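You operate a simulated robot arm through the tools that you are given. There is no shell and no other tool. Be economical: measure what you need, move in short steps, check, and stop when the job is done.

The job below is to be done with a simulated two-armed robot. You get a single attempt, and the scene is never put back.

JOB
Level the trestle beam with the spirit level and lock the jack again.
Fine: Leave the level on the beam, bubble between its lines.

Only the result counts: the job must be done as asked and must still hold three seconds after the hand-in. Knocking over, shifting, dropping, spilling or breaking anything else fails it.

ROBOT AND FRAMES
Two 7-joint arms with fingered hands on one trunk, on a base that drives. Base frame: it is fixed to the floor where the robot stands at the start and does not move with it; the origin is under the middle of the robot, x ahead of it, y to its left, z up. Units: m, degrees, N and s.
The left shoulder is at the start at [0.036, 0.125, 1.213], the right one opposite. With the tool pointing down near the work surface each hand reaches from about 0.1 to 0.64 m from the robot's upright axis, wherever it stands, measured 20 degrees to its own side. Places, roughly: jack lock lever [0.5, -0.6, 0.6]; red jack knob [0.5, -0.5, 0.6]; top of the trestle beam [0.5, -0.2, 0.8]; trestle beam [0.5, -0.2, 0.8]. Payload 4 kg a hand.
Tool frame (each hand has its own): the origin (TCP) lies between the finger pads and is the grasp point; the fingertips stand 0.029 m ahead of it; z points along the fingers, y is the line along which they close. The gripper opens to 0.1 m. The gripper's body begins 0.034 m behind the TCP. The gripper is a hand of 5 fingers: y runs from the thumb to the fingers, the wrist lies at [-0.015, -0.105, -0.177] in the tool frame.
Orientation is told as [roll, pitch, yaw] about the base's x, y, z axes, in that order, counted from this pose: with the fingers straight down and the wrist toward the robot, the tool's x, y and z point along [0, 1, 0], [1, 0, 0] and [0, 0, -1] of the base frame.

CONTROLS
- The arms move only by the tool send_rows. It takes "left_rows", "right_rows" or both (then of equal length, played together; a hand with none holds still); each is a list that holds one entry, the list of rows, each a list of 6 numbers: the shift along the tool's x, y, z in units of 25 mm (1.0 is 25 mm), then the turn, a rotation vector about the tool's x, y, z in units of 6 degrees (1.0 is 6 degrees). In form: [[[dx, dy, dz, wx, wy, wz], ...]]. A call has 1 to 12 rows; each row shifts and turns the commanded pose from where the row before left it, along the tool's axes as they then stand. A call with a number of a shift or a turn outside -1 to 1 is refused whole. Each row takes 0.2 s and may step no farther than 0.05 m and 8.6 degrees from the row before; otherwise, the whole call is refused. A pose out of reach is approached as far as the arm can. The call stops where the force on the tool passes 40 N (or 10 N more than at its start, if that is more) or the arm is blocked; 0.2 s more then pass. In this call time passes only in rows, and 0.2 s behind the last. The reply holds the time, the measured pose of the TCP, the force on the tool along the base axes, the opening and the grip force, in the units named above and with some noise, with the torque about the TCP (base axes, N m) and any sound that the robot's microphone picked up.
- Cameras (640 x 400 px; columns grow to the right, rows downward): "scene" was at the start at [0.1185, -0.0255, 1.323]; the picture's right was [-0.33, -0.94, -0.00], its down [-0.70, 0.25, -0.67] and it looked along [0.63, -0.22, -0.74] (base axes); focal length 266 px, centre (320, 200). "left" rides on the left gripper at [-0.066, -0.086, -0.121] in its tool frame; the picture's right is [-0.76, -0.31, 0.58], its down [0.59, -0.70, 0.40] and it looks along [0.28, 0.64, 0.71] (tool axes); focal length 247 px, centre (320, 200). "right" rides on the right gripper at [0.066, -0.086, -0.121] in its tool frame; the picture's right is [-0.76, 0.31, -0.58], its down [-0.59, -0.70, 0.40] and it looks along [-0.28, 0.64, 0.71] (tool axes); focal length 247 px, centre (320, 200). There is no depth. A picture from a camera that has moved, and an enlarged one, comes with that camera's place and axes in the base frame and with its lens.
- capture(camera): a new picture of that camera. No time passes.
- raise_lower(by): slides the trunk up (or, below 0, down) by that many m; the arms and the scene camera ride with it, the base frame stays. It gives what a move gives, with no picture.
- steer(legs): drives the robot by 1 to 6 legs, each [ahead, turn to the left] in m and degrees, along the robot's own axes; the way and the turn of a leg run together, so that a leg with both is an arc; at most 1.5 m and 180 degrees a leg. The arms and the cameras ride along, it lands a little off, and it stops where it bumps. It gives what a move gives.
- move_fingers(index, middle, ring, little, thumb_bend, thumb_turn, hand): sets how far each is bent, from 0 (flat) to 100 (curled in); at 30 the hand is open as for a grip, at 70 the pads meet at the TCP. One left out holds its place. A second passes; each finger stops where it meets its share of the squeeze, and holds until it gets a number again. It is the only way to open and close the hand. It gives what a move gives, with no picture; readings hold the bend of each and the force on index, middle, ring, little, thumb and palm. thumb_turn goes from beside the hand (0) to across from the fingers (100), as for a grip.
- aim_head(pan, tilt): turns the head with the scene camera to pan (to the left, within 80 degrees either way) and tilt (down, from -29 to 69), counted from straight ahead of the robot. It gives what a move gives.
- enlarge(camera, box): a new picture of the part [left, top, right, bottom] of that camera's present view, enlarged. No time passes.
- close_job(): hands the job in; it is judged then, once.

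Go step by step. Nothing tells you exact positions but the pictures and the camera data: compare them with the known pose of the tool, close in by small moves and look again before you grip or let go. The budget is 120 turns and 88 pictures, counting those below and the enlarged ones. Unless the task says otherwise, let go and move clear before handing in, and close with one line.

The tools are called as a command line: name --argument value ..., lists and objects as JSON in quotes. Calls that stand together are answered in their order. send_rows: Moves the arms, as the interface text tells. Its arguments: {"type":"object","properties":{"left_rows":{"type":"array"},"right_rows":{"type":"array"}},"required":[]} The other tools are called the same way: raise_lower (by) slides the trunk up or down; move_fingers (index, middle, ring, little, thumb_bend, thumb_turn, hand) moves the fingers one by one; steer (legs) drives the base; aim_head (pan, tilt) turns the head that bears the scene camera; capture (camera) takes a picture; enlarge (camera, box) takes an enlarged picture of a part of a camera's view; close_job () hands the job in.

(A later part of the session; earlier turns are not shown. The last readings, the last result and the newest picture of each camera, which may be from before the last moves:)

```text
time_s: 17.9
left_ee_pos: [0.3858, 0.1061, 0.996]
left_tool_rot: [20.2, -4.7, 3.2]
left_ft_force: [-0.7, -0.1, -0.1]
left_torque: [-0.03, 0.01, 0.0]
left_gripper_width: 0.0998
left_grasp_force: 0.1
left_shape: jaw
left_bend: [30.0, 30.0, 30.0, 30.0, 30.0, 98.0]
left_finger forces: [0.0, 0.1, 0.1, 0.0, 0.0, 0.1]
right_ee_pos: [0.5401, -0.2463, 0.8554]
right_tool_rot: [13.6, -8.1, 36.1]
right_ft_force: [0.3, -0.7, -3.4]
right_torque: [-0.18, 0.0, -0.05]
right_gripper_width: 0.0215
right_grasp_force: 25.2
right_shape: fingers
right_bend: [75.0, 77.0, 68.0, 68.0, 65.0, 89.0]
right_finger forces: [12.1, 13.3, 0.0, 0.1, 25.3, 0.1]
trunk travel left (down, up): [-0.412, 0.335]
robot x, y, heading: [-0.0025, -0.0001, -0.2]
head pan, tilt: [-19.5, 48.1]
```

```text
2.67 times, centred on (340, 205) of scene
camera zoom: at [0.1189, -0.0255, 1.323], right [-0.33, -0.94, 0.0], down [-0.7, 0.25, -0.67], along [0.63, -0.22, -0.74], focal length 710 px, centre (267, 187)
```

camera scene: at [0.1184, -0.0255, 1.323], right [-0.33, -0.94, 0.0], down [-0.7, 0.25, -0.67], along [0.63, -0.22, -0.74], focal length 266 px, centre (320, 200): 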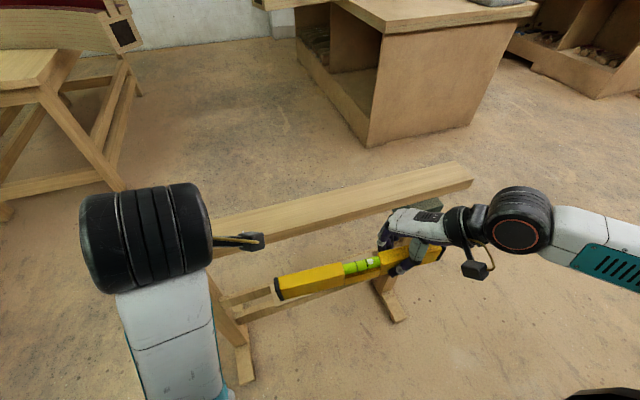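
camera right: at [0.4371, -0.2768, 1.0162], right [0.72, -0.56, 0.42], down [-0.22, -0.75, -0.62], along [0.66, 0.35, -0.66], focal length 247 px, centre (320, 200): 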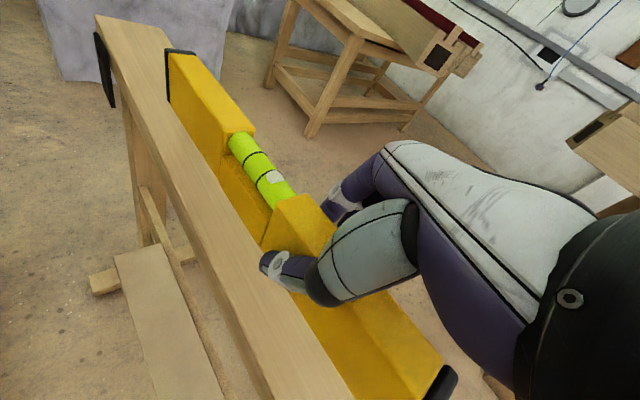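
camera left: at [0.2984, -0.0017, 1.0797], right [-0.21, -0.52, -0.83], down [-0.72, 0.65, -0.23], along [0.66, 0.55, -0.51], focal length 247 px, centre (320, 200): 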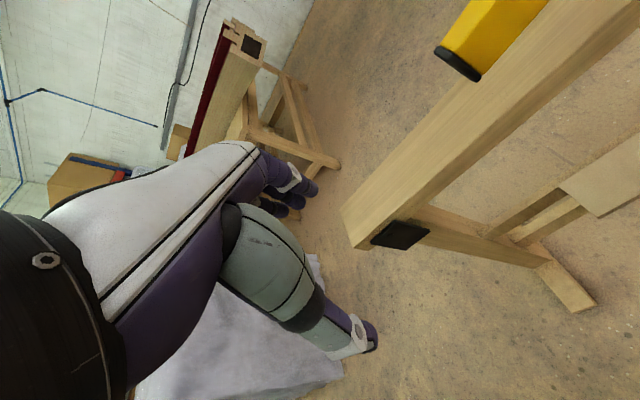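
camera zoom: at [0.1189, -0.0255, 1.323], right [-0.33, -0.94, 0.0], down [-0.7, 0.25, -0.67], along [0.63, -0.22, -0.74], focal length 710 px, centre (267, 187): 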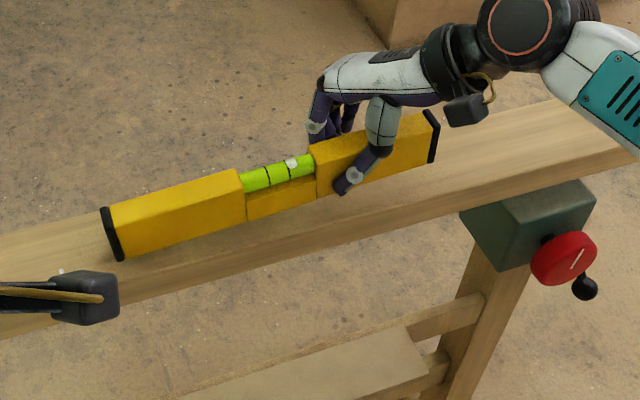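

Looks well aligned; lowering in small steps while watching force.

send_rows --right_rows '[[[-0.03, -0.018, 0.12, 0, 0, 0], [-0.03, -0.018, 0.12, 0, 0, 0], [-0.03, -0.018, 0.12, 0, 0, 0]]]'

```text
time_s: 18.7
left_ee_pos: [0.3851, 0.1067, 0.9958]
left_tool_rot: [20.3, -4.8, 3.3]
left_ft_force: [0.2, -0.7, -0.3]
left_torque: [0.01, -0.01, 0.0]
left_gripper_width: 0.0999
left_grasp_force: 0.1
left_shape: jaw
left_bend: [30.0, 30.0, 30.0, 30.0, 30.0, 98.0]
left_finger forces: [0.1, 0.0, 0.0, 0.0, 0.0, 0.0]
right_ee_pos: [0.5383, -0.2447, 0.8477]
right_tool_rot: [13.7, -8.1, 36.2]
right_ft_force: [-0.1, -0.3, -2.9]
right_torque: [-0.17, -0.01, 0.01]
right_gripper_width: 0.0217
right_grasp_force: 24.9
right_shape: fingers
right_bend: [75.0, 77.0, 68.0, 68.0, 65.0, 89.0]
right_finger forces: [11.8, 13.4, 0.0, 0.0, 25.3, 0.0]
trunk travel left (down, up): [-0.412, 0.335]
robot x, y, heading: [0.0026, 0.0024, 0.1]
head pan, tilt: [-19.5, 48.1]
```

send_rows --right_rows '[[[-0.03, -0.018, 0.12, 0, 0, 0], [-0.03, -0.018, 0.12, 0, 0, 0], [-0.03, -0.018, 0.12, 0, 0, 0]]]'

enlarge --camera "scene" --box '[240, 150, 420, 262]'

```text
time_s: 19.5
left_ee_pos: [0.3851, 0.1066, 0.9954]
left_tool_rot: [20.3, -4.8, 3.2]
left_ft_force: [0.0, -0.3, -0.1]
left_torque: [-0.02, 0.01, -0.05]
left_gripper_width: 0.0998
left_grasp_force: 0.0
left_shape: jaw
left_bend: [30.0, 30.0, 30.0, 30.0, 30.0, 98.0]
left_finger forces: [0.0, 0.1, 0.0, 0.0, 0.1, 0.1]
right_ee_pos: [0.5396, -0.2467, 0.8396]
right_tool_rot: [13.6, -8.2, 36.1]
right_ft_force: [0.1, 0.2, -2.0]
right_torque: [-0.02, 0.0, 0.02]
right_gripper_width: 0.022
right_grasp_force: 24.9
right_shape: fingers
right_bend: [75.0, 77.0, 68.0, 68.0, 65.0, 89.0]
right_finger forces: [12.3, 12.6, 0.1, 0.0, 25.1, 0.1]
trunk travel left (down, up): [-0.412, 0.335]
robot x, y, heading: [-0.0015, 0.0002, 0.0]
head pan, tilt: [-19.5, 48.1]
```

```text
3.56 times, centred on (330, 206) of scene
camera zoom: at [0.1187, -0.0255, 1.323], right [-0.33, -0.94, 0.0], down [-0.7, 0.25, -0.67], along [0.63, -0.22, -0.74], focal length 946 px, centre (284, 179)
```

zoom: 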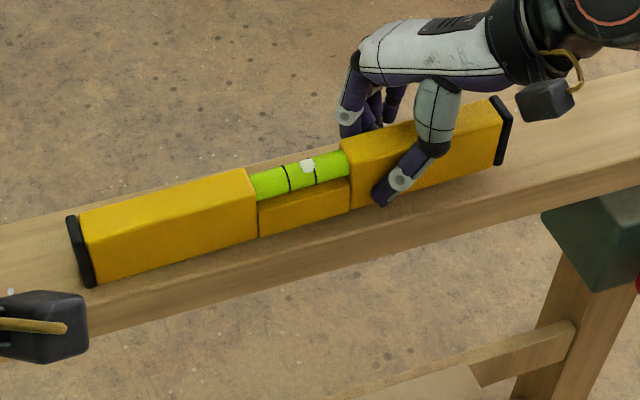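

Left end seems to touch (torque vanished). A few more millimetres for full contact.

send_rows --right_rows '[[[-0.025, -0.015, 0.1, 0, 0, 0], [-0.025, -0.015, 0.1, 0, 0, 0]]]'

```text
time_s: 20.1
left_ee_pos: [0.3855, 0.1071, 0.9957]
left_tool_rot: [20.3, -4.8, 3.2]
left_ft_force: [0.3, -0.3, 1.0]
left_torque: [0.0, 0.02, -0.03]
left_gripper_width: 0.0999
left_grasp_force: 0.2
left_shape: jaw
left_bend: [30.0, 30.0, 30.0, 30.0, 30.0, 98.0]
left_finger forces: [0.0, 0.0, 0.0, 0.1, 0.0, 0.0]
right_ee_pos: [0.5396, -0.2445, 0.8345]
right_tool_rot: [13.7, -8.1, 36.3]
right_ft_force: [0.6, 0.1, -1.4]
right_torque: [0.05, -0.05, -0.02]
right_gripper_width: 0.0219
right_grasp_force: 25.0
right_shape: fingers
right_bend: [75.0, 77.0, 68.0, 68.0, 65.0, 89.0]
right_finger forces: [13.4, 11.6, 0.0, 0.0, 24.9, 0.0]
trunk travel left (down, up): [-0.412, 0.335]
robot x, y, heading: [0.0011, 0.0024, -0.1]
head pan, tilt: [-19.5, 48.1]
```

send_rows --right_rows '[[[-0.025, -0.015, 0.1, 0, 0, 0], [-0.025, -0.015, 0.1, 0, 0, 0]]]'

enlarge --camera "scene" --box '[240, 150, 420, 262]'

capture --camera "right"

```text
time_s: 20.7
left_ee_pos: [0.3852, 0.1062, 0.9956]
left_tool_rot: [20.3, -4.7, 3.2]
left_ft_force: [0.5, 0.7, -0.1]
left_torque: [0.02, 0.01, -0.02]
left_gripper_width: 0.0998
left_grasp_force: 0.1
left_shape: jaw
left_bend: [30.0, 30.0, 30.0, 30.0, 30.0, 98.0]
left_finger forces: [0.1, 0.0, 0.1, 0.1, 0.0, 0.0]
right_ee_pos: [0.5396, -0.2473, 0.8283]
right_tool_rot: [13.7, -8.2, 36.1]
right_ft_force: [-1.0, 0.5, -0.6]
right_torque: [0.1, 0.04, 0.0]
right_gripper_width: 0.0216
right_grasp_force: 24.9
right_shape: fingers
right_bend: [75.0, 77.0, 68.0, 68.0, 65.0, 89.0]
right_finger forces: [12.9, 11.4, 0.0, 0.0, 24.8, 0.1]
trunk travel left (down, up): [-0.412, 0.335]
robot x, y, heading: [-0.0012, 0.001, 0.2]
head pan, tilt: [-19.5, 48.1]
```

```text
3.56 times, centred on (330, 206) of scene
camera zoom: at [0.1185, -0.0254, 1.3231], right [-0.33, -0.94, 0.0], down [-0.7, 0.25, -0.67], along [0.63, -0.22, -0.74], focal length 946 px, centre (284, 179)
```

zoom: 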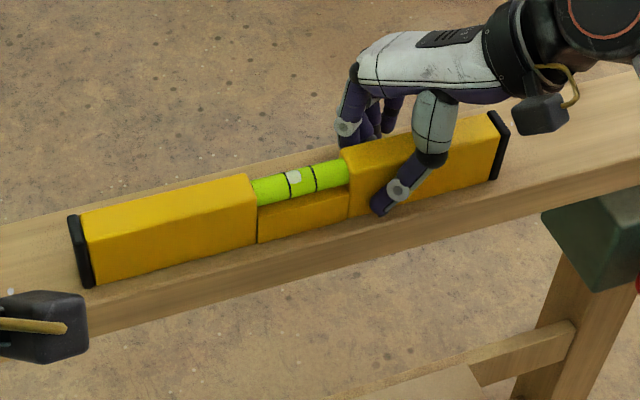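

```text
49 pictures are left
camera right: at [0.4349, -0.2788, 0.9489], right [0.72, -0.56, 0.42], down [-0.22, -0.75, -0.62], along [0.66, 0.35, -0.66], focal length 247 px, centre (320, 200)
```

right: 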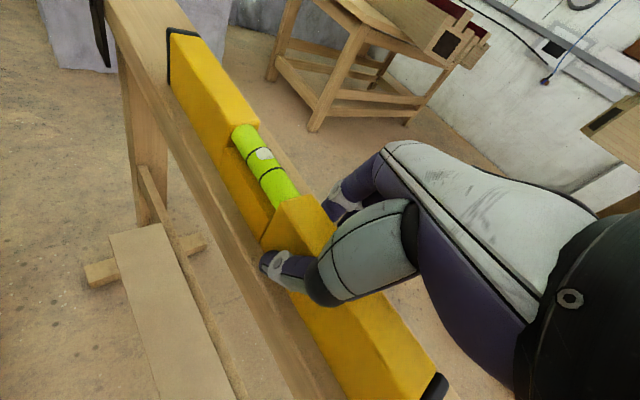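

send_rows --right_rows '[[[-0.025, -0.015, 0.1, 0, 0, 0], [-0.025, -0.015, 0.1, 0, 0, 0]]]'

enlarge --camera "scene" --box '[240, 150, 420, 262]'

```text
time_s: 21.3
left_ee_pos: [0.384, 0.1067, 0.9959]
left_tool_rot: [20.4, -4.9, 3.3]
left_ft_force: [-0.1, -0.3, 0.2]
left_torque: [-0.02, -0.01, 0.02]
left_gripper_width: 0.0996
left_grasp_force: 0.0
left_shape: jaw
left_bend: [30.0, 30.0, 30.0, 30.0, 30.0, 98.0]
left_finger forces: [0.1, 0.0, 0.1, 0.1, 0.1, 0.1]
right_ee_pos: [0.5393, -0.2459, 0.8281]
right_tool_rot: [13.4, -8.5, 36.1]
right_ft_force: [1.1, -2.5, 13.9]
right_torque: [0.13, 0.36, 0.14]
right_gripper_width: 0.0216
right_grasp_force: 25.1
right_shape: fingers
right_bend: [75.0, 77.0, 68.0, 68.0, 64.0, 89.0]
right_finger forces: [13.4, 12.3, 0.0, 0.0, 24.5, 0.1]
trunk travel left (down, up): [-0.412, 0.335]
robot x, y, heading: [-0.0023, 0.0016, -0.0]
head pan, tilt: [-19.5, 48.1]
```

```text
3.56 times, centred on (330, 206) of scene
camera zoom: at [0.1175, -0.0251, 1.3234], right [-0.33, -0.94, 0.0], down [-0.7, 0.25, -0.67], along [0.63, -0.22, -0.74], focal length 946 px, centre (284, 179)
```

zoom: 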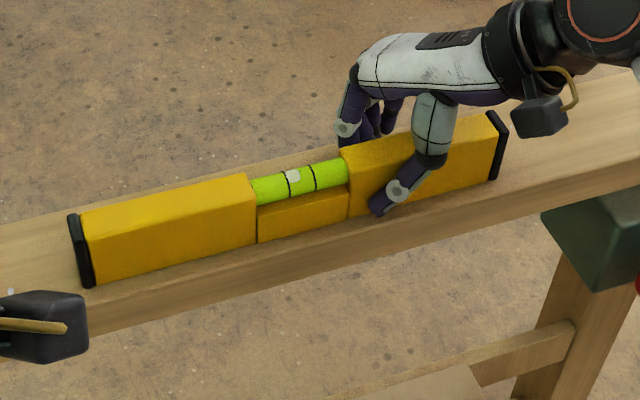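

Firm contact, bubble off to the left (right end low). Easing the pressure and letting go.

send_rows --right_rows '[[[0.03, 0.018, -0.13, 0, 0, 0]]]'

move_fingers --hand "right" --index 55 --middle 55 --ring 50 --little 50 --thumb_bend 52

move_fingers --hand "right" --index 35 --middle 35 --ring 35 --little 35 --thumb_bend 30

enlarge --camera "scene" --box '[240, 150, 420, 262]'

capture --camera "right"

```text
time_s: 21.7
left_ee_pos: [0.3845, 0.107, 0.9959]
left_tool_rot: [20.3, -4.8, 3.1]
left_ft_force: [-0.3, 0.1, 0.1]
left_torque: [-0.01, 0.01, 0.0]
left_gripper_width: 0.0997
left_grasp_force: 0.1
left_shape: jaw
left_bend: [30.0, 30.0, 30.0, 30.0, 30.0, 98.0]
left_finger forces: [0.0, 0.1, 0.0, 0.1, 0.1, 0.1]
right_ee_pos: [0.5387, -0.2461, 0.8265]
right_tool_rot: [13.7, -8.2, 36.2]
right_ft_force: [4.0, -1.1, 8.5]
right_torque: [0.12, 0.13, 0.07]
right_gripper_width: 0.0215
right_grasp_force: 25.8
right_shape: fingers
right_bend: [75.0, 77.0, 68.0, 68.0, 64.0, 89.0]
right_finger forces: [14.5, 12.8, 0.0, 0.1, 23.7, 0.0]
trunk travel left (down, up): [-0.412, 0.335]
robot x, y, heading: [0.0018, 0.0007, 0.3]
head pan, tilt: [-19.5, 48.1]
```

```text
time_s: 22.7
left_ee_pos: [0.3849, 0.1066, 0.996]
left_tool_rot: [20.4, -4.9, 3.2]
left_ft_force: [-0.4, -0.2, 0.3]
left_torque: [0.0, 0.03, 0.0]
left_gripper_width: 0.0997
left_grasp_force: 0.1
left_shape: jaw
left_bend: [30.0, 30.0, 30.0, 30.0, 30.0, 98.0]
left_finger forces: [0.0, 0.0, 0.1, 0.0, 0.0, 0.0]
right_ee_pos: [0.5386, -0.245, 0.8273]
right_tool_rot: [13.6, -8.1, 36.2]
right_ft_force: [-1.3, 1.7, 3.3]
right_torque: [0.06, 0.12, -0.06]
right_gripper_width: 0.0409
right_grasp_force: 2.0
right_shape: fingers
right_bend: [55.0, 55.0, 50.0, 50.0, 52.0, 96.0]
right_finger forces: [0.1, 0.1, 0.0, 0.1, 3.9, 0.0]
trunk travel left (down, up): [-0.412, 0.335]
robot x, y, heading: [0.0014, -0.0011, -0.1]
head pan, tilt: [-19.5, 48.1]
```

```text
time_s: 23.7
left_ee_pos: [0.3859, 0.1069, 0.9961]
left_tool_rot: [20.3, -4.8, 3.2]
left_ft_force: [0.1, 0.1, 0.6]
left_torque: [0.01, -0.01, 0.0]
left_gripper_width: 0.0999
left_grasp_force: 0.0
left_shape: jaw
left_bend: [30.0, 30.0, 30.0, 30.0, 30.0, 98.0]
left_finger forces: [0.1, 0.0, 0.0, 0.0, 0.1, 0.0]
right_ee_pos: [0.5377, -0.247, 0.8275]
right_tool_rot: [13.7, -8.1, 36.2]
right_ft_force: [0.5, 0.0, -0.3]
right_torque: [0.02, 0.05, 0.02]
right_gripper_width: 0.0926
right_grasp_force: 0.0
right_shape: fingers
right_bend: [35.0, 35.0, 35.0, 35.0, 30.0, 97.0]
right_finger forces: [0.0, 0.0, 0.1, 0.0, 0.1, 0.1]
trunk travel left (down, up): [-0.412, 0.335]
robot x, y, heading: [0.0016, 0.0044, 0.1]
head pan, tilt: [-19.5, 48.1]
```

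```text
3.56 times, centred on (330, 206) of scene
camera zoom: at [0.1185, -0.0254, 1.323], right [-0.33, -0.94, 0.0], down [-0.7, 0.25, -0.67], along [0.63, -0.22, -0.74], focal length 946 px, centre (284, 179)
```

zoom: 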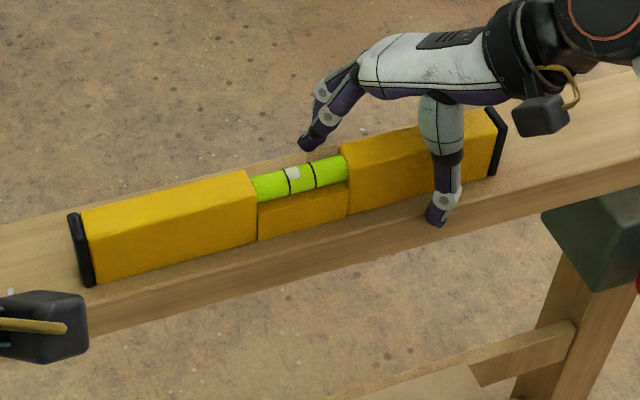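

```text
46 pictures are left
camera right: at [0.4346, -0.2791, 0.9477], right [0.72, -0.56, 0.42], down [-0.22, -0.75, -0.62], along [0.66, 0.35, -0.66], focal length 247 px, centre (320, 200)
```

right: 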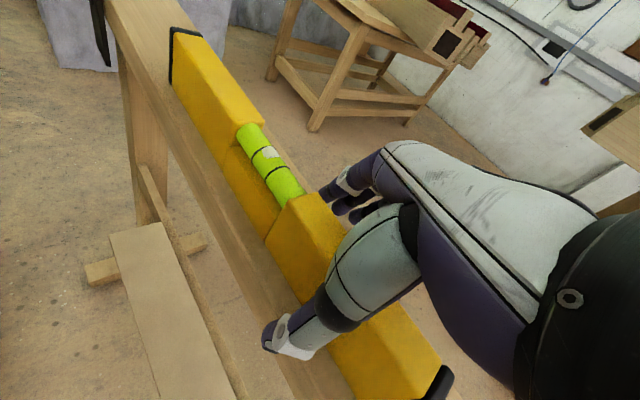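

The level stands flat on the beam; the bubble sits at the left line, so the jack (right) end is low. Raising the hand straight up, clear of it.

send_rows --right_rows '[[[0.117, 0.071, -0.48, 0, 0, 0], [0.234, 0.143, -0.96, 0, 0, 0], [0.234, 0.143, -0.96, 0, 0, 0], [0.234, 0.143, -0.96, 0, 0, 0], [0.234, 0.143, -0.96, 0, 0, 0], [0.234, 0.143, -0.96, 0, 0, 0], [0.234, 0.143, -0.96, 0, 0, 0]]]'

enlarge --camera "scene" --box '[240, 140, 480, 290]'

```text
time_s: 25.3
left_ee_pos: [0.3851, 0.1077, 0.9957]
left_tool_rot: [20.4, -4.8, 3.2]
left_ft_force: [0.4, -0.4, 0.1]
left_torque: [0.0, 0.04, -0.03]
left_gripper_width: 0.0998
left_grasp_force: 0.1
left_shape: jaw
left_bend: [30.0, 30.0, 30.0, 30.0, 30.0, 98.0]
left_finger forces: [0.0, 0.1, 0.0, 0.0, 0.0, 0.0]
right_ee_pos: [0.5406, -0.2449, 0.9893]
right_tool_rot: [13.7, -8.2, 36.1]
right_ft_force: [-0.7, -0.4, 0.0]
right_torque: [0.0, 0.0, 0.01]
right_gripper_width: 0.0928
right_grasp_force: 0.0
right_shape: fingers
right_bend: [35.0, 35.0, 35.0, 35.0, 30.0, 98.0]
right_finger forces: [0.0, 0.0, 0.1, 0.1, 0.0, 0.0]
trunk travel left (down, up): [-0.412, 0.335]
robot x, y, heading: [-0.003, -0.0007, 0.4]
head pan, tilt: [-19.5, 48.1]
```

```text
2.67 times, centred on (360, 215) of scene
camera zoom: at [0.1185, -0.0253, 1.323], right [-0.33, -0.94, 0.0], down [-0.7, 0.25, -0.67], along [0.63, -0.22, -0.74], focal length 710 px, centre (213, 160)
```

zoom: 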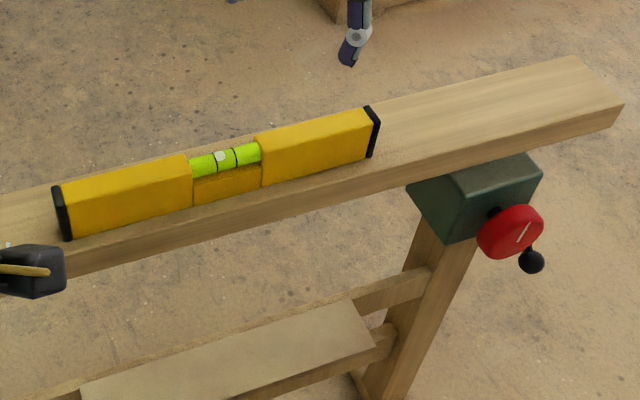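

The view of the bubble from the scene camera is good. Now back off the right hand, untwist it, and pull the left hand back so the trunk can be lowered later.

send_rows --right_rows '[[[0.08, -0.91, -0.12, -0.04, -0.21, 0.57], [0.08, -0.91, -0.12, -0.04, -0.21, 0.57], [-0.05, -0.92, -0.08, 0.39, -0.67, 0], [-0.05, -0.92, -0.05, 0.39, -0.67, 0], [-0.05, -0.92, 0, 0.39, -0.67, 0], [-0.1, -0.91, 0, 0, 0, 1], [-0.19, -0.9, 0, 0, 0, 1], [-0.28, -0.87, 0, 0, 0, 1], [-0.37, -0.84, 0, 0, 0, 1], [-0.46, -0.8, 0, 0, 0, 1]]]'

send_rows --left_rows '[[[0, -0.8, -0.5, 0, 0, 0], [0, -0.8, -0.5, 0, 0, 0], [0, -0.8, -0.5, 0, 0, 0], [0, -0.8, -0.5, 0, 0, 0], [0, -0.8, -0.5, 0, 0, 0], [0, -0.8, -0.5, 0, 0, 0]]]'

capture --camera "right"

```text
time_s: 27.5
left_ee_pos: [0.3843, 0.1055, 0.9959]
left_tool_rot: [20.3, -4.7, 3.2]
left_ft_force: [-0.5, 0.5, 0.2]
left_torque: [0.0, 0.0, 0.04]
left_gripper_width: 0.0998
left_grasp_force: 0.1
left_shape: jaw
left_bend: [30.0, 30.0, 30.0, 30.0, 30.0, 98.0]
left_finger forces: [0.1, 0.1, 0.0, 0.0, 0.1, 0.1]
right_ee_pos: [0.3485, -0.3759, 0.9891]
right_tool_rot: [0.1, -0.2, 0.0]
right_ft_force: [0.3, -0.1, 0.4]
right_torque: [0.0, -0.01, -0.01]
right_gripper_width: 0.0926
right_grasp_force: 0.1
right_shape: fingers
right_bend: [35.0, 35.0, 35.0, 35.0, 30.0, 98.0]
right_finger forces: [0.0, 0.0, 0.0, 0.0, 0.0, 0.0]
trunk travel left (down, up): [-0.412, 0.335]
robot x, y, heading: [-0.0008, -0.0021, 0.2]
head pan, tilt: [-19.5, 48.1]
```

```text
time_s: 28.2
left_ee_pos: [0.3708, 0.1221, 1.0279]
left_tool_rot: [28.5, -9.8, 4.0]
left_ft_force: [0.0, 0.1, 1.0]
left_torque: [0.04, 0.06, 0.0]
left_gripper_width: 0.1
left_grasp_force: 0.1
left_shape: jaw
left_bend: [30.0, 30.0, 30.0, 30.0, 30.0, 98.0]
left_finger forces: [0.0, 0.0, 0.1, 0.0, 0.0, 0.1]
left hand out of reach, approached as far as the arm can: row 2, 3
right_ee_pos: [0.349, -0.3756, 0.9893]
right_tool_rot: [-0.1, -0.2, 0.1]
right_ft_force: [0.6, 0.1, 0.3]
right_torque: [-0.02, 0.03, 0.0]
right_gripper_width: 0.0928
right_grasp_force: 0.1
right_shape: fingers
right_bend: [35.0, 35.0, 35.0, 35.0, 30.0, 98.0]
right_finger forces: [0.0, 0.0, 0.0, 0.1, 0.0, 0.0]
trunk travel left (down, up): [-0.412, 0.335]
robot x, y, heading: [0.0043, -0.0032, 0.1]
head pan, tilt: [-19.5, 48.1]
stopped in row 3 (left hand): the arm was blocked; the commanded pose is now the measured one
```

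```text
44 pictures are left
camera right: at [0.2627, -0.3105, 1.1104], right [0.31, -0.76, 0.58], down [-0.7, -0.59, -0.4], along [0.64, -0.28, -0.71], focal length 247 px, centre (320, 200)
```

right: 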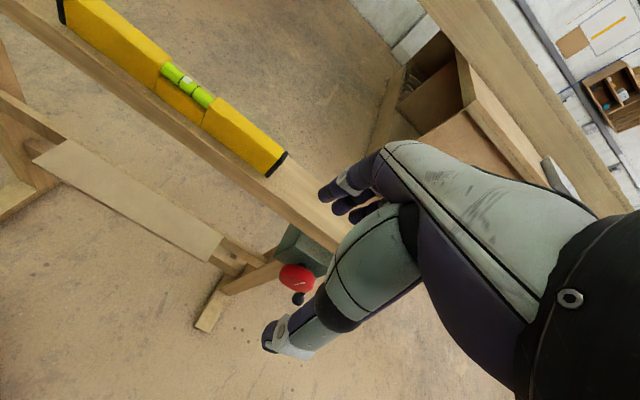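

Left hand is as far back as it goes but clear of the beam. Lowering the trunk so the right arm can reach the jack from the front.

raise_lower --by -0.25

capture --camera "scene"

enlarge --camera "right" --box '[180, 180, 340, 280]'

```text
time_s: 28.8
left_ee_pos: [0.3921, 0.1625, 1.03]
left_tool_rot: [39.2, -16.2, 3.2]
left_ft_force: [0.3, 0.4, 0.2]
left_torque: [-0.02, -0.02, -0.01]
left_gripper_width: 0.0998
left_grasp_force: 0.1
left_shape: jaw
left_bend: [30.0, 30.0, 30.0, 30.0, 30.0, 98.0]
left_finger forces: [0.1, 0.0, 0.0, 0.0, 0.0, 0.0]
right_ee_pos: [0.3496, -0.377, 0.965]
right_tool_rot: [0.2, -0.1, 0.0]
right_ft_force: [0.0, -0.1, 0.2]
right_torque: [0.0, -0.02, -0.01]
right_gripper_width: 0.0927
right_grasp_force: 0.1
right_shape: fingers
right_bend: [35.0, 35.0, 35.0, 35.0, 30.0, 98.0]
right_finger forces: [0.0, 0.1, 0.1, 0.0, 0.1, 0.0]
trunk travel left (down, up): [-0.39, 0.357]
robot x, y, heading: [0.0033, -0.0025, -0.1]
head pan, tilt: [-19.5, 48.1]
stopped: the arm was blocked; the commanded pose is now the measured one
```

```text
43 pictures are left
camera scene: at [0.1224, -0.0256, 1.3005], right [-0.33, -0.94, 0.0], down [-0.7, 0.25, -0.67], along [0.63, -0.22, -0.74], focal length 266 px, centre (320, 200)
```

scene: 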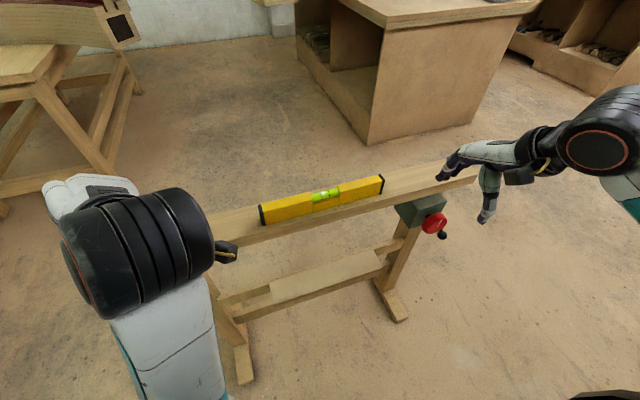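

```text
4.00 times, centred on (260, 230) of right
camera zoom: at [0.2633, -0.3107, 1.0875], right [0.31, -0.76, 0.58], down [-0.7, -0.59, -0.4], along [0.64, -0.28, -0.71], focal length 988 px, centre (560, 80)
```

zoom: 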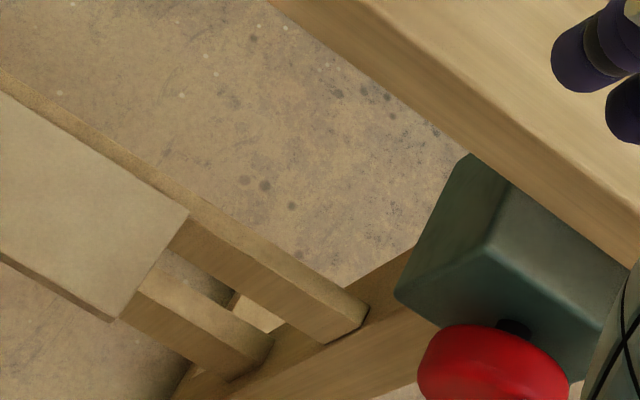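

The left arm is jammed at a joint limit and blocks the trunk. I'll ease it back toward its earlier, natural pose.

send_rows --left_rows '[[[-0.3, 0, 0.5, 0, -0.8, 0], [-0.3, 0, 0.5, 0, -0.8, 0], [-0.3, 0, 0.5, 0, -0.8, 0], [-0.3, 0, 0.5, 0, -0.8, 0], [-0.3, 0, 0.5, 0, -0.8, 0], [-0.3, 0, 0.5, 0, -0.6, 0]]]'

capture --camera "scene"

```text
time_s: 29.9
left_ee_pos: [0.4217, 0.1948, 0.9726]
left_tool_rot: [28.7, -17.2, 0.6]
left_ft_force: [0.2, -0.3, -0.9]
left_torque: [-0.02, -0.02, 0.02]
left_gripper_width: 0.0999
left_grasp_force: 0.1
left_shape: jaw
left_bend: [30.0, 30.0, 30.0, 30.0, 30.0, 98.0]
left_finger forces: [0.0, 0.0, 0.0, 0.0, 0.1, 0.1]
left hand out of reach, approached as far as the arm can: row 1, 2
right_ee_pos: [0.3495, -0.377, 0.9658]
right_tool_rot: [0.1, 0.1, 0.1]
right_ft_force: [-0.5, -0.4, -0.4]
right_torque: [-0.01, 0.05, -0.01]
right_gripper_width: 0.0928
right_grasp_force: 0.1
right_shape: fingers
right_bend: [35.0, 35.0, 35.0, 35.0, 30.0, 98.0]
right_finger forces: [0.1, 0.1, 0.0, 0.1, 0.0, 0.0]
trunk travel left (down, up): [-0.39, 0.357]
robot x, y, heading: [0.0013, -0.0012, -0.3]
head pan, tilt: [-19.5, 48.1]
stopped in row 5 (left hand): the arm was blocked; the commanded pose is now the measured one
```

```text
41 pictures are left
camera scene: at [0.1229, -0.0254, 1.3009], right [-0.33, -0.94, 0.0], down [-0.7, 0.25, -0.67], along [0.63, -0.22, -0.75], focal length 266 px, centre (320, 200)
```

scene: 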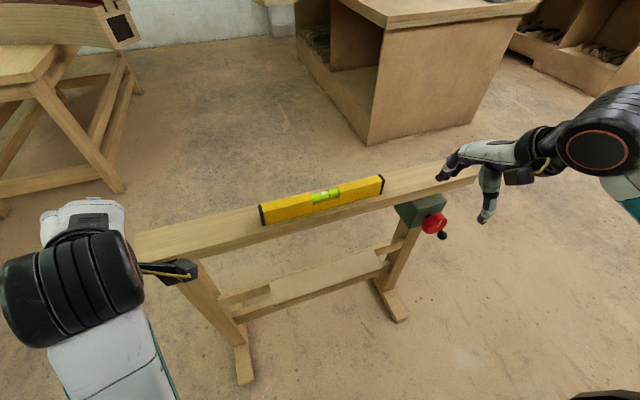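

Still at a limit. I'll try bringing its wrist back to straight down with a slight forward shift.

send_rows --left_rows '[[[0, 0.3, -0.1, 0.5, -0.7, 0], [0, 0.3, -0.1, 0.5, -0.7, 0], [0, 0.3, -0.1, 0.5, -0.7, 0], [0, 0.3, 0, 0.5, -0.7, 0], [0, 0.3, 0, 0.5, -0.7, 0], [0, 0.3, 0, 0.4, -0.7, 0]]]'

```text
time_s: 31.3
left_ee_pos: [0.4641, 0.1924, 0.9885]
left_tool_rot: [2.2, -0.6, 5.4]
left_ft_force: [1.0, 0.2, -0.6]
left_torque: [0.01, 0.02, 0.0]
left_gripper_width: 0.1002
left_grasp_force: 0.0
left_shape: jaw
left_bend: [30.0, 30.0, 30.0, 30.0, 30.0, 98.0]
left_finger forces: [0.0, 0.0, 0.0, 0.0, 0.1, 0.1]
right_ee_pos: [0.3491, -0.3752, 0.9668]
right_tool_rot: [0.0, 0.0, 0.1]
right_ft_force: [0.9, -0.8, -0.6]
right_torque: [-0.01, -0.02, 0.02]
right_gripper_width: 0.0925
right_grasp_force: 0.0
right_shape: fingers
right_bend: [35.0, 35.0, 35.0, 35.0, 30.0, 98.0]
right_finger forces: [0.1, 0.0, 0.0, 0.1, 0.0, 0.0]
trunk travel left (down, up): [-0.39, 0.357]
robot x, y, heading: [-0.0008, -0.0017, -0.2]
head pan, tilt: [-19.5, 48.1]
```

It's free now. Moving the left hand further left so it clears the trestle end when the trunk goes down.

send_rows --left_rows '[[[0.9, -0.3, 0, 0, 0, 0], [0.9, -0.3, 0, 0, 0, 0], [0.9, -0.3, 0, 0, 0, 0], [0.9, -0.3, 0, 0, 0, 0], [0.9, -0.3, 0, 0, 0, 0], [0.9, -0.3, 0, 0, 0, 0], [0.9, -0.3, 0, 0, 0, 0]]]'

raise_lower --by -0.1

capture --camera "scene"

```text
time_s: 32.9
left_ee_pos: [0.4051, 0.3499, 0.9849]
left_tool_rot: [2.6, -0.5, 5.4]
left_ft_force: [-1.0, -0.5, 0.0]
left_torque: [0.01, 0.0, 0.03]
left_gripper_width: 0.1003
left_grasp_force: 0.1
left_shape: jaw
left_bend: [30.0, 30.0, 30.0, 30.0, 30.0, 98.0]
left_finger forces: [0.0, 0.1, 0.0, 0.0, 0.0, 0.0]
left hand out of reach, approached as far as the arm can: row 4, 5, 7
right_ee_pos: [0.3495, -0.3764, 0.9673]
right_tool_rot: [0.0, 0.0, 0.0]
right_ft_force: [-0.6, -0.2, 0.0]
right_torque: [-0.02, 0.03, -0.03]
right_gripper_width: 0.0926
right_grasp_force: 0.1
right_shape: fingers
right_bend: [35.0, 35.0, 35.0, 35.0, 30.0, 98.0]
right_finger forces: [0.0, 0.0, 0.0, 0.0, 0.0, 0.1]
trunk travel left (down, up): [-0.39, 0.357]
robot x, y, heading: [-0.0015, 0.0024, 0.1]
head pan, tilt: [-19.5, 48.1]
```

```text
time_s: 34.2
left_ee_pos: [0.411, 0.3497, 0.8624]
left_tool_rot: [2.9, 2.8, 5.5]
left_ft_force: [-1.0, 0.4, -0.1]
left_torque: [0.04, 0.01, -0.03]
left_gripper_width: 0.0997
left_grasp_force: 0.1
left_shape: jaw
left_bend: [30.0, 30.0, 30.0, 30.0, 30.0, 98.0]
left_finger forces: [0.1, 0.0, 0.0, 0.0, 0.1, 0.0]
right_ee_pos: [0.3491, -0.3765, 0.8668]
right_tool_rot: [-0.1, -0.1, 0.0]
right_ft_force: [-0.4, -0.1, -0.1]
right_torque: [0.02, 0.01, 0.01]
right_gripper_width: 0.0925
right_grasp_force: 0.1
right_shape: fingers
right_bend: [35.0, 35.0, 35.0, 35.0, 30.0, 98.0]
right_finger forces: [0.1, 0.0, 0.1, 0.0, 0.0, 0.0]
trunk travel left (down, up): [-0.29, 0.457]
robot x, y, heading: [0.0051, -0.0022, 0.2]
head pan, tilt: [-19.5, 48.1]
```

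```text
40 pictures are left
camera scene: at [0.146, -0.0253, 1.199], right [-0.33, -0.94, 0.0], down [-0.7, 0.25, -0.67], along [0.63, -0.22, -0.74], focal length 266 px, centre (320, 200)
```

scene: 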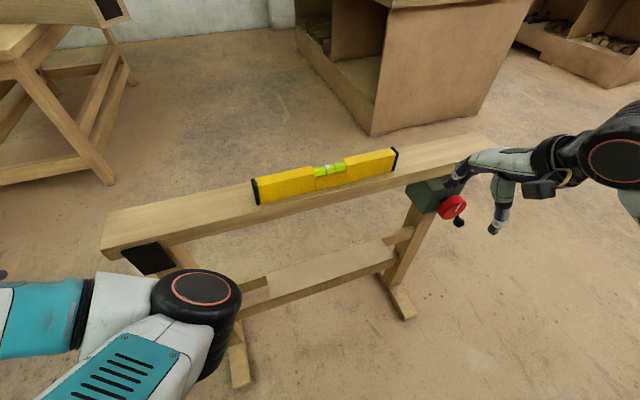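

Trunk motion works now. Lowering a further 0.1 m; the left elbow stays well in front of the beam.

raise_lower --by -0.1

capture --camera "scene"

capture --camera "right"

```text
time_s: 35.5
left_ee_pos: [0.4164, 0.3504, 0.7294]
left_tool_rot: [3.7, 7.9, 5.7]
left_ft_force: [0.6, 0.4, 0.4]
left_torque: [0.0, -0.01, -0.01]
left_gripper_width: 0.0998
left_grasp_force: 0.1
left_shape: jaw
left_bend: [30.0, 30.0, 30.0, 30.0, 30.0, 98.0]
left_finger forces: [0.0, 0.0, 0.1, 0.0, 0.0, 0.0]
right_ee_pos: [0.3523, -0.3774, 0.7535]
right_tool_rot: [0.1, 2.6, 0.1]
right_ft_force: [0.0, 0.1, 0.3]
right_torque: [-0.01, -0.01, 0.02]
right_gripper_width: 0.0927
right_grasp_force: 0.0
right_shape: fingers
right_bend: [35.0, 35.0, 35.0, 35.0, 30.0, 98.0]
right_finger forces: [0.0, 0.0, 0.0, 0.1, 0.0, 0.0]
trunk travel left (down, up): [-0.19, 0.557]
robot x, y, heading: [0.0038, -0.0003, 0.1]
head pan, tilt: [-19.5, 48.1]
```

```text
39 pictures are left
camera scene: at [0.1802, -0.0253, 1.0956], right [-0.33, -0.94, 0.0], down [-0.7, 0.25, -0.67], along [0.63, -0.22, -0.74], focal length 266 px, centre (320, 200)
```

scene: 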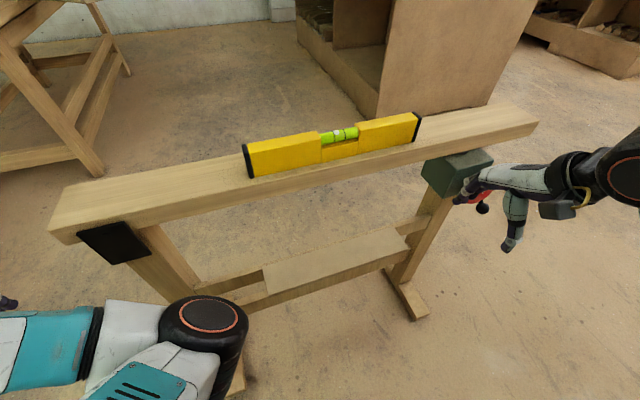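

```text
38 pictures are left
camera right: at [0.2722, -0.3117, 0.879], right [0.33, -0.76, 0.56], down [-0.72, -0.59, -0.37], along [0.61, -0.28, -0.74], focal length 247 px, centre (320, 200)
```

right: 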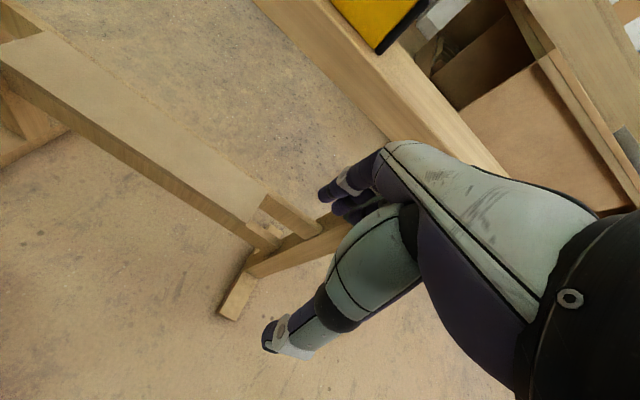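

Now turning the right hand to point forward, in front of the jack.

send_rows --right_rows '[[[-0.45, -0.07, 0.32, -1, 0, 0], [-0.45, -0.09, 0.32, -1, 0, 0], [-0.45, -0.12, 0.3, -1, 0, 0], [-0.45, -0.15, 0.29, -1, 0, 0], [-0.45, -0.18, 0.27, -1, 0, 0], [-0.45, -0.21, 0.25, -1, 0, 0], [-0.45, -0.23, 0.23, -1, 0, 0], [-0.45, -0.26, 0.2, -1, 0, 0], [-0.45, -0.28, 0.18, -1, 0, 0], [-0.45, -0.29, 0.15, -1, 0, 0], [-0.45, -0.31, 0.12, -1, 0, 0], [-0.45, -0.32, 0.08, -1, 0, 0]]]'

capture --camera "scene"

capture --camera "right"

```text
time_s: 38.1
left_ee_pos: [0.4166, 0.3518, 0.7285]
left_tool_rot: [3.5, 7.8, 5.8]
left_ft_force: [-0.6, -0.2, -0.1]
left_torque: [0.02, 0.01, 0.0]
left_gripper_width: 0.0998
left_grasp_force: 0.0
left_shape: jaw
left_bend: [30.0, 30.0, 30.0, 30.0, 30.0, 98.0]
left_finger forces: [0.1, 0.1, 0.0, 0.0, 0.0, 0.0]
right_ee_pos: [0.3299, -0.5138, 0.6554]
right_tool_rot: [0.3, -69.6, -0.2]
right_ft_force: [0.3, 0.5, -0.1]
right_torque: [-0.01, 0.02, 0.01]
right_gripper_width: 0.0928
right_grasp_force: 0.0
right_shape: fingers
right_bend: [35.0, 35.0, 35.0, 35.0, 30.0, 98.0]
right_finger forces: [0.0, 0.0, 0.0, 0.1, 0.0, 0.0]
trunk travel left (down, up): [-0.19, 0.557]
robot x, y, heading: [0.0018, -0.0004, -0.1]
head pan, tilt: [-19.5, 48.1]
```

```text
37 pictures are left
camera scene: at [0.1804, -0.0253, 1.0954], right [-0.33, -0.94, 0.0], down [-0.7, 0.25, -0.67], along [0.63, -0.22, -0.74], focal length 266 px, centre (320, 200)
```

scene: 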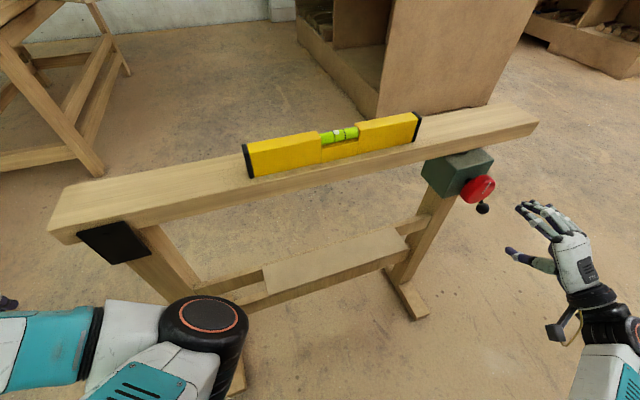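

```text
36 pictures are left
camera right: at [0.1872, -0.4484, 0.6184], right [-0.43, -0.76, 0.49], down [0.13, -0.59, -0.8], along [0.89, -0.28, 0.35], focal length 247 px, centre (320, 200)
```

right: 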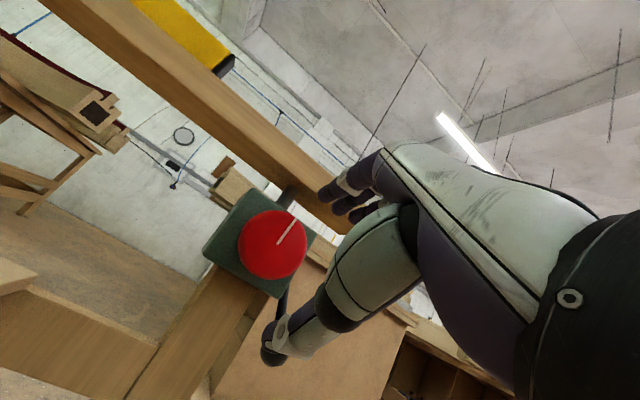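

A front view of the jack. Zooming on it.

enlarge --camera "right" --box '[190, 170, 350, 270]'

enlarge --camera "scene" --box '[410, 130, 538, 210]'

```text
4.00 times, centred on (270, 220) of right
camera zoom: at [0.1872, -0.4484, 0.6184], right [-0.43, -0.76, 0.49], down [0.13, -0.59, -0.8], along [0.89, -0.28, 0.35], focal length 988 px, centre (520, 120)
```

zoom: 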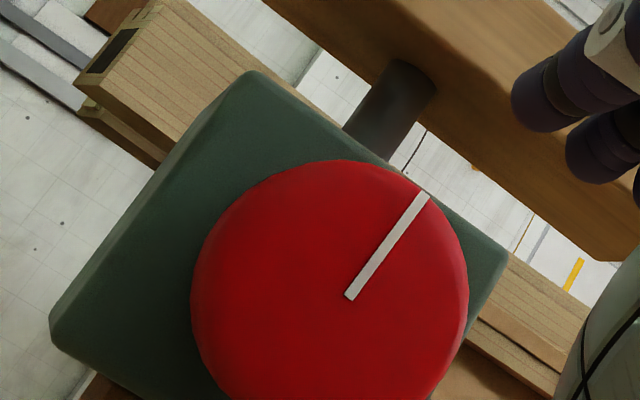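

```text
5.00 times, centred on (474, 170) of scene
camera zoom: at [0.1804, -0.0253, 1.0954], right [-0.33, -0.94, 0.0], down [-0.7, 0.25, -0.67], along [0.63, -0.22, -0.74], focal length 1330 px, centre (-450, 350)
```

zoom: 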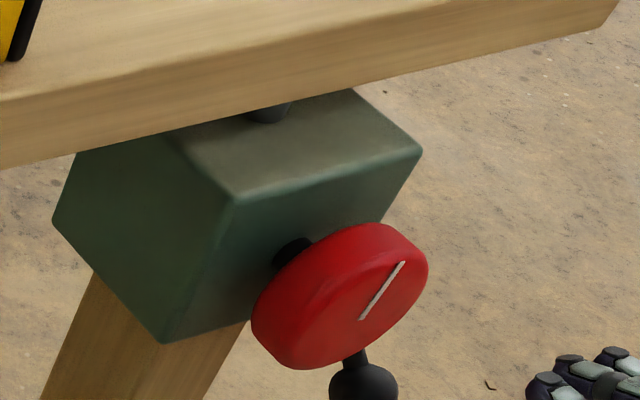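

Knob face centre [0.454, −0.516, 0.650], radius ≈ 0.038, axis along x. I need an unobstructed look at the lever, so I shift the hand right.

send_rows --right_rows '[[[-1, 0, 0, -0.7, 0, 0], [-1, 0, 0, -0.7, 0, 0], [-1, 0, 0, -0.7, 0, 0], [-1, 0, 0, -0.7, 0, 0], [-0.6, 0, 0, -0.6, 0, 0]]]'

capture --camera "right"

```text
time_s: 39.4
left_ee_pos: [0.417, 0.3504, 0.728]
left_tool_rot: [3.6, 7.9, 5.7]
left_ft_force: [0.2, -0.4, 0.3]
left_torque: [-0.02, 0.0, -0.01]
left_gripper_width: 0.1
left_grasp_force: 0.0
left_shape: jaw
left_bend: [30.0, 30.0, 30.0, 30.0, 30.0, 98.0]
left_finger forces: [0.1, 0.1, 0.0, 0.0, 0.0, 0.0]
right_ee_pos: [0.3313, -0.6267, 0.6557]
right_tool_rot: [47.7, -89.8, -47.6]
right_ft_force: [0.3, -0.2, -0.1]
right_torque: [-0.03, 0.03, 0.0]
right_gripper_width: 0.0927
right_grasp_force: 0.1
right_shape: fingers
right_bend: [35.0, 35.0, 35.0, 35.0, 30.0, 98.0]
right_finger forces: [0.0, 0.0, 0.0, 0.0, 0.0, 0.1]
trunk travel left (down, up): [-0.19, 0.557]
robot x, y, heading: [-0.0027, -0.0004, 0.2]
head pan, tilt: [-19.5, 48.1]
```

```text
33 pictures are left
camera right: at [0.2101, -0.5597, 0.5724], right [-0.58, -0.76, 0.31], down [0.4, -0.59, -0.71], along [0.71, -0.28, 0.64], focal length 247 px, centre (320, 200)
```

right: 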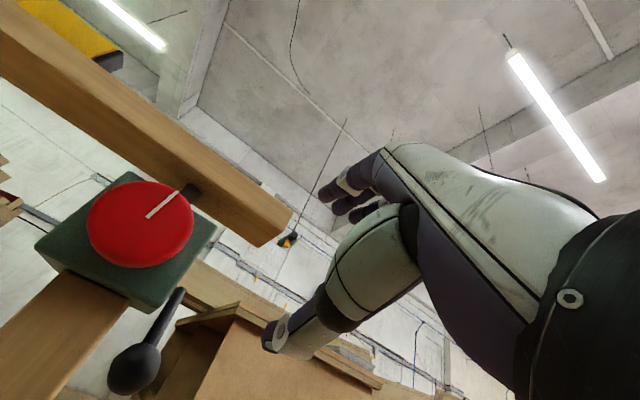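

Zooming on the lever and its pivot.

enlarge --camera "right" --box '[60, 250, 260, 400]'

```text
2.67 times, centred on (160, 325) of right
camera zoom: at [0.2101, -0.5597, 0.5724], right [-0.58, -0.76, 0.31], down [0.4, -0.59, -0.71], along [0.71, -0.28, 0.64], focal length 659 px, centre (747, -133)
```

zoom: 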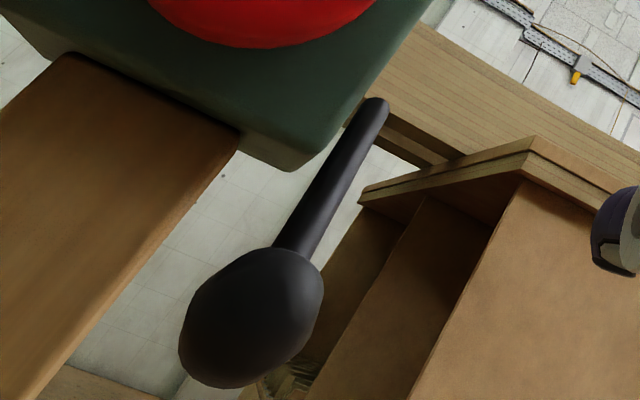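

The lever sits on the box's right face (y ≈ −0.577), pivoting about a sideways axis near [0.51, −0.577, 0.63], ball at [0.464, −0.58, 0.558]. I'll bring the hand in front of the ball, to pinch it between thumb and index/middle.

send_rows --right_rows '[[[0.25, -0.78, 0.3, 0, 0, 0], [0.25, -0.78, 0.3, 0, 0, 0], [0.25, -0.78, 0.3, 0, 0, 0], [0.25, -0.78, 0.3, 0, 0, 0], [0.25, -0.78, 0.3, 0, 0, 0]]]'

capture --camera "right"

enlarge --camera "scene" --box '[400, 130, 600, 255]'

```text
time_s: 40.5
left_ee_pos: [0.4162, 0.3488, 0.729]
left_tool_rot: [3.5, 7.8, 5.7]
left_ft_force: [0.6, -0.5, 0.2]
left_torque: [0.01, 0.0, 0.0]
left_gripper_width: 0.0999
left_grasp_force: 0.0
left_shape: jaw
left_bend: [30.0, 30.0, 30.0, 30.0, 30.0, 98.0]
left_finger forces: [0.0, 0.0, 0.0, 0.1, 0.0, 0.0]
right_ee_pos: [0.3581, -0.597, 0.5846]
right_tool_rot: [20.2, -89.9, -20.1]
right_ft_force: [-1.1, 0.8, -0.5]
right_torque: [0.01, -0.01, 0.01]
right_gripper_width: 0.0926
right_grasp_force: 0.1
right_shape: fingers
right_bend: [35.0, 35.0, 35.0, 35.0, 30.0, 98.0]
right_finger forces: [0.0, 0.0, 0.1, 0.0, 0.0, 0.1]
right hand out of reach, approached as far as the arm can: row 4, 5
trunk travel left (down, up): [-0.19, 0.557]
robot x, y, heading: [-0.0004, 0.0007, 0.1]
head pan, tilt: [-19.5, 48.1]
```

```text
31 pictures are left
camera right: at [0.2356, -0.5316, 0.5018], right [-0.57, -0.76, 0.31], down [0.4, -0.59, -0.71], along [0.72, -0.28, 0.64], focal length 247 px, centre (320, 200)
```

right: 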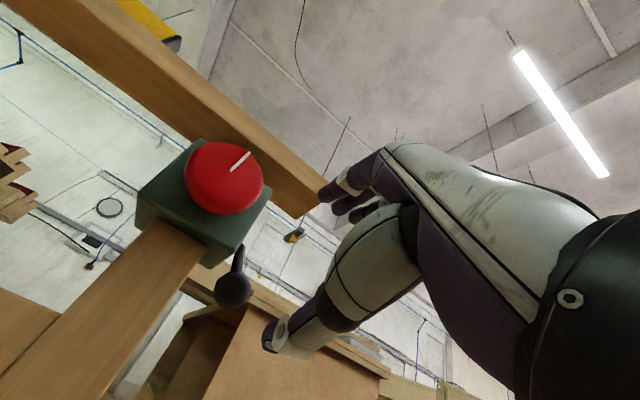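

```text
3.20 times, centred on (500, 192) of scene
camera zoom: at [0.1804, -0.0253, 1.0954], right [-0.33, -0.94, 0.0], down [-0.7, 0.25, -0.67], along [0.63, -0.22, -0.74], focal length 852 px, centre (-256, 224)
```

zoom: 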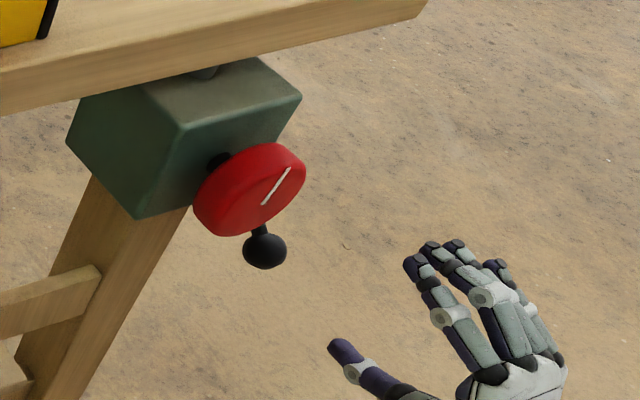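

The arm is at its reach limit here; lowering the trunk a bit more.

raise_lower --by -0.08

```text
time_s: 41.7
left_ee_pos: [0.417, 0.3502, 0.6182]
left_tool_rot: [4.1, 12.8, 5.8]
left_ft_force: [0.2, 0.2, 0.1]
left_torque: [0.0, -0.01, -0.02]
left_gripper_width: 0.0999
left_grasp_force: 0.0
left_shape: jaw
left_bend: [30.0, 30.0, 30.0, 30.0, 30.0, 98.0]
left_finger forces: [0.0, 0.0, 0.0, 0.0, 0.0, 0.0]
right_ee_pos: [0.3549, -0.5952, 0.5059]
right_tool_rot: [37.9, -89.6, -38.0]
right_ft_force: [0.3, 0.4, -0.2]
right_torque: [0.0, 0.01, 0.01]
right_gripper_width: 0.0927
right_grasp_force: 0.1
right_shape: fingers
right_bend: [35.0, 35.0, 35.0, 35.0, 30.0, 98.0]
right_finger forces: [0.1, 0.0, 0.1, 0.0, 0.0, 0.0]
trunk travel left (down, up): [-0.11, 0.637]
robot x, y, heading: [-0.0003, -0.0012, 0.0]
head pan, tilt: [-19.5, 48.1]
```

send_rows --right_rows '[[[0, 0.7, 0.5, 0, 0, 0], [0, 0.7, 0.5, 0, 0, 0], [0, 0.7, 0.5, 0, 0, 0]]]'

capture --camera "right"

enlarge --camera "scene" --box '[420, 100, 620, 225]'

```text
time_s: 42.5
left_ee_pos: [0.4186, 0.3507, 0.6168]
left_tool_rot: [4.2, 13.0, 5.9]
left_ft_force: [0.7, 0.6, -0.6]
left_torque: [0.01, 0.03, 0.01]
left_gripper_width: 0.0997
left_grasp_force: 0.1
left_shape: jaw
left_bend: [30.0, 30.0, 30.0, 30.0, 30.0, 98.0]
left_finger forces: [0.1, 0.0, 0.0, 0.0, 0.0, 0.1]
right_ee_pos: [0.3937, -0.5964, 0.5594]
right_tool_rot: [33.6, -89.7, -33.5]
right_ft_force: [-0.7, -0.1, -0.1]
right_torque: [-0.02, 0.0, 0.01]
right_gripper_width: 0.0929
right_grasp_force: 0.0
right_shape: fingers
right_bend: [35.0, 35.0, 35.0, 35.0, 30.0, 98.0]
right_finger forces: [0.0, 0.1, 0.0, 0.0, 0.0, 0.0]
trunk travel left (down, up): [-0.11, 0.637]
robot x, y, heading: [0.0003, -0.0006, 0.2]
head pan, tilt: [-19.5, 48.1]
```

```text
29 pictures are left
camera right: at [0.2719, -0.5296, 0.4751], right [-0.57, -0.76, 0.31], down [0.4, -0.59, -0.71], along [0.72, -0.28, 0.64], focal length 247 px, centre (320, 200)
```

right: 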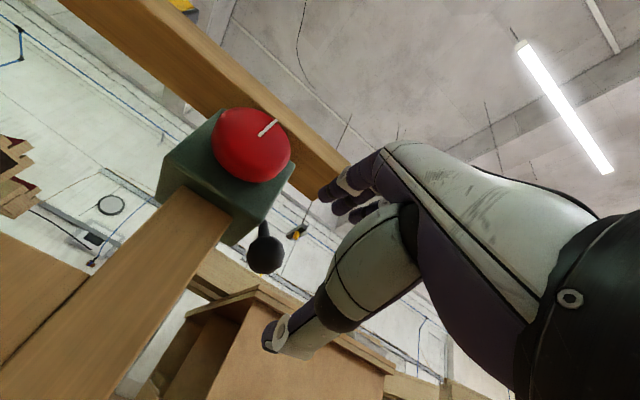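

```text
3.20 times, centred on (520, 162) of scene
camera zoom: at [0.2143, -0.0254, 1.0111], right [-0.33, -0.94, 0.0], down [-0.7, 0.25, -0.67], along [0.63, -0.22, -0.74], focal length 852 px, centre (-320, 320)
```

zoom: 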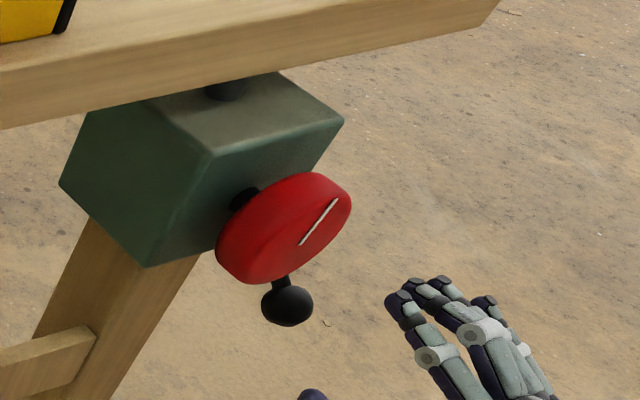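

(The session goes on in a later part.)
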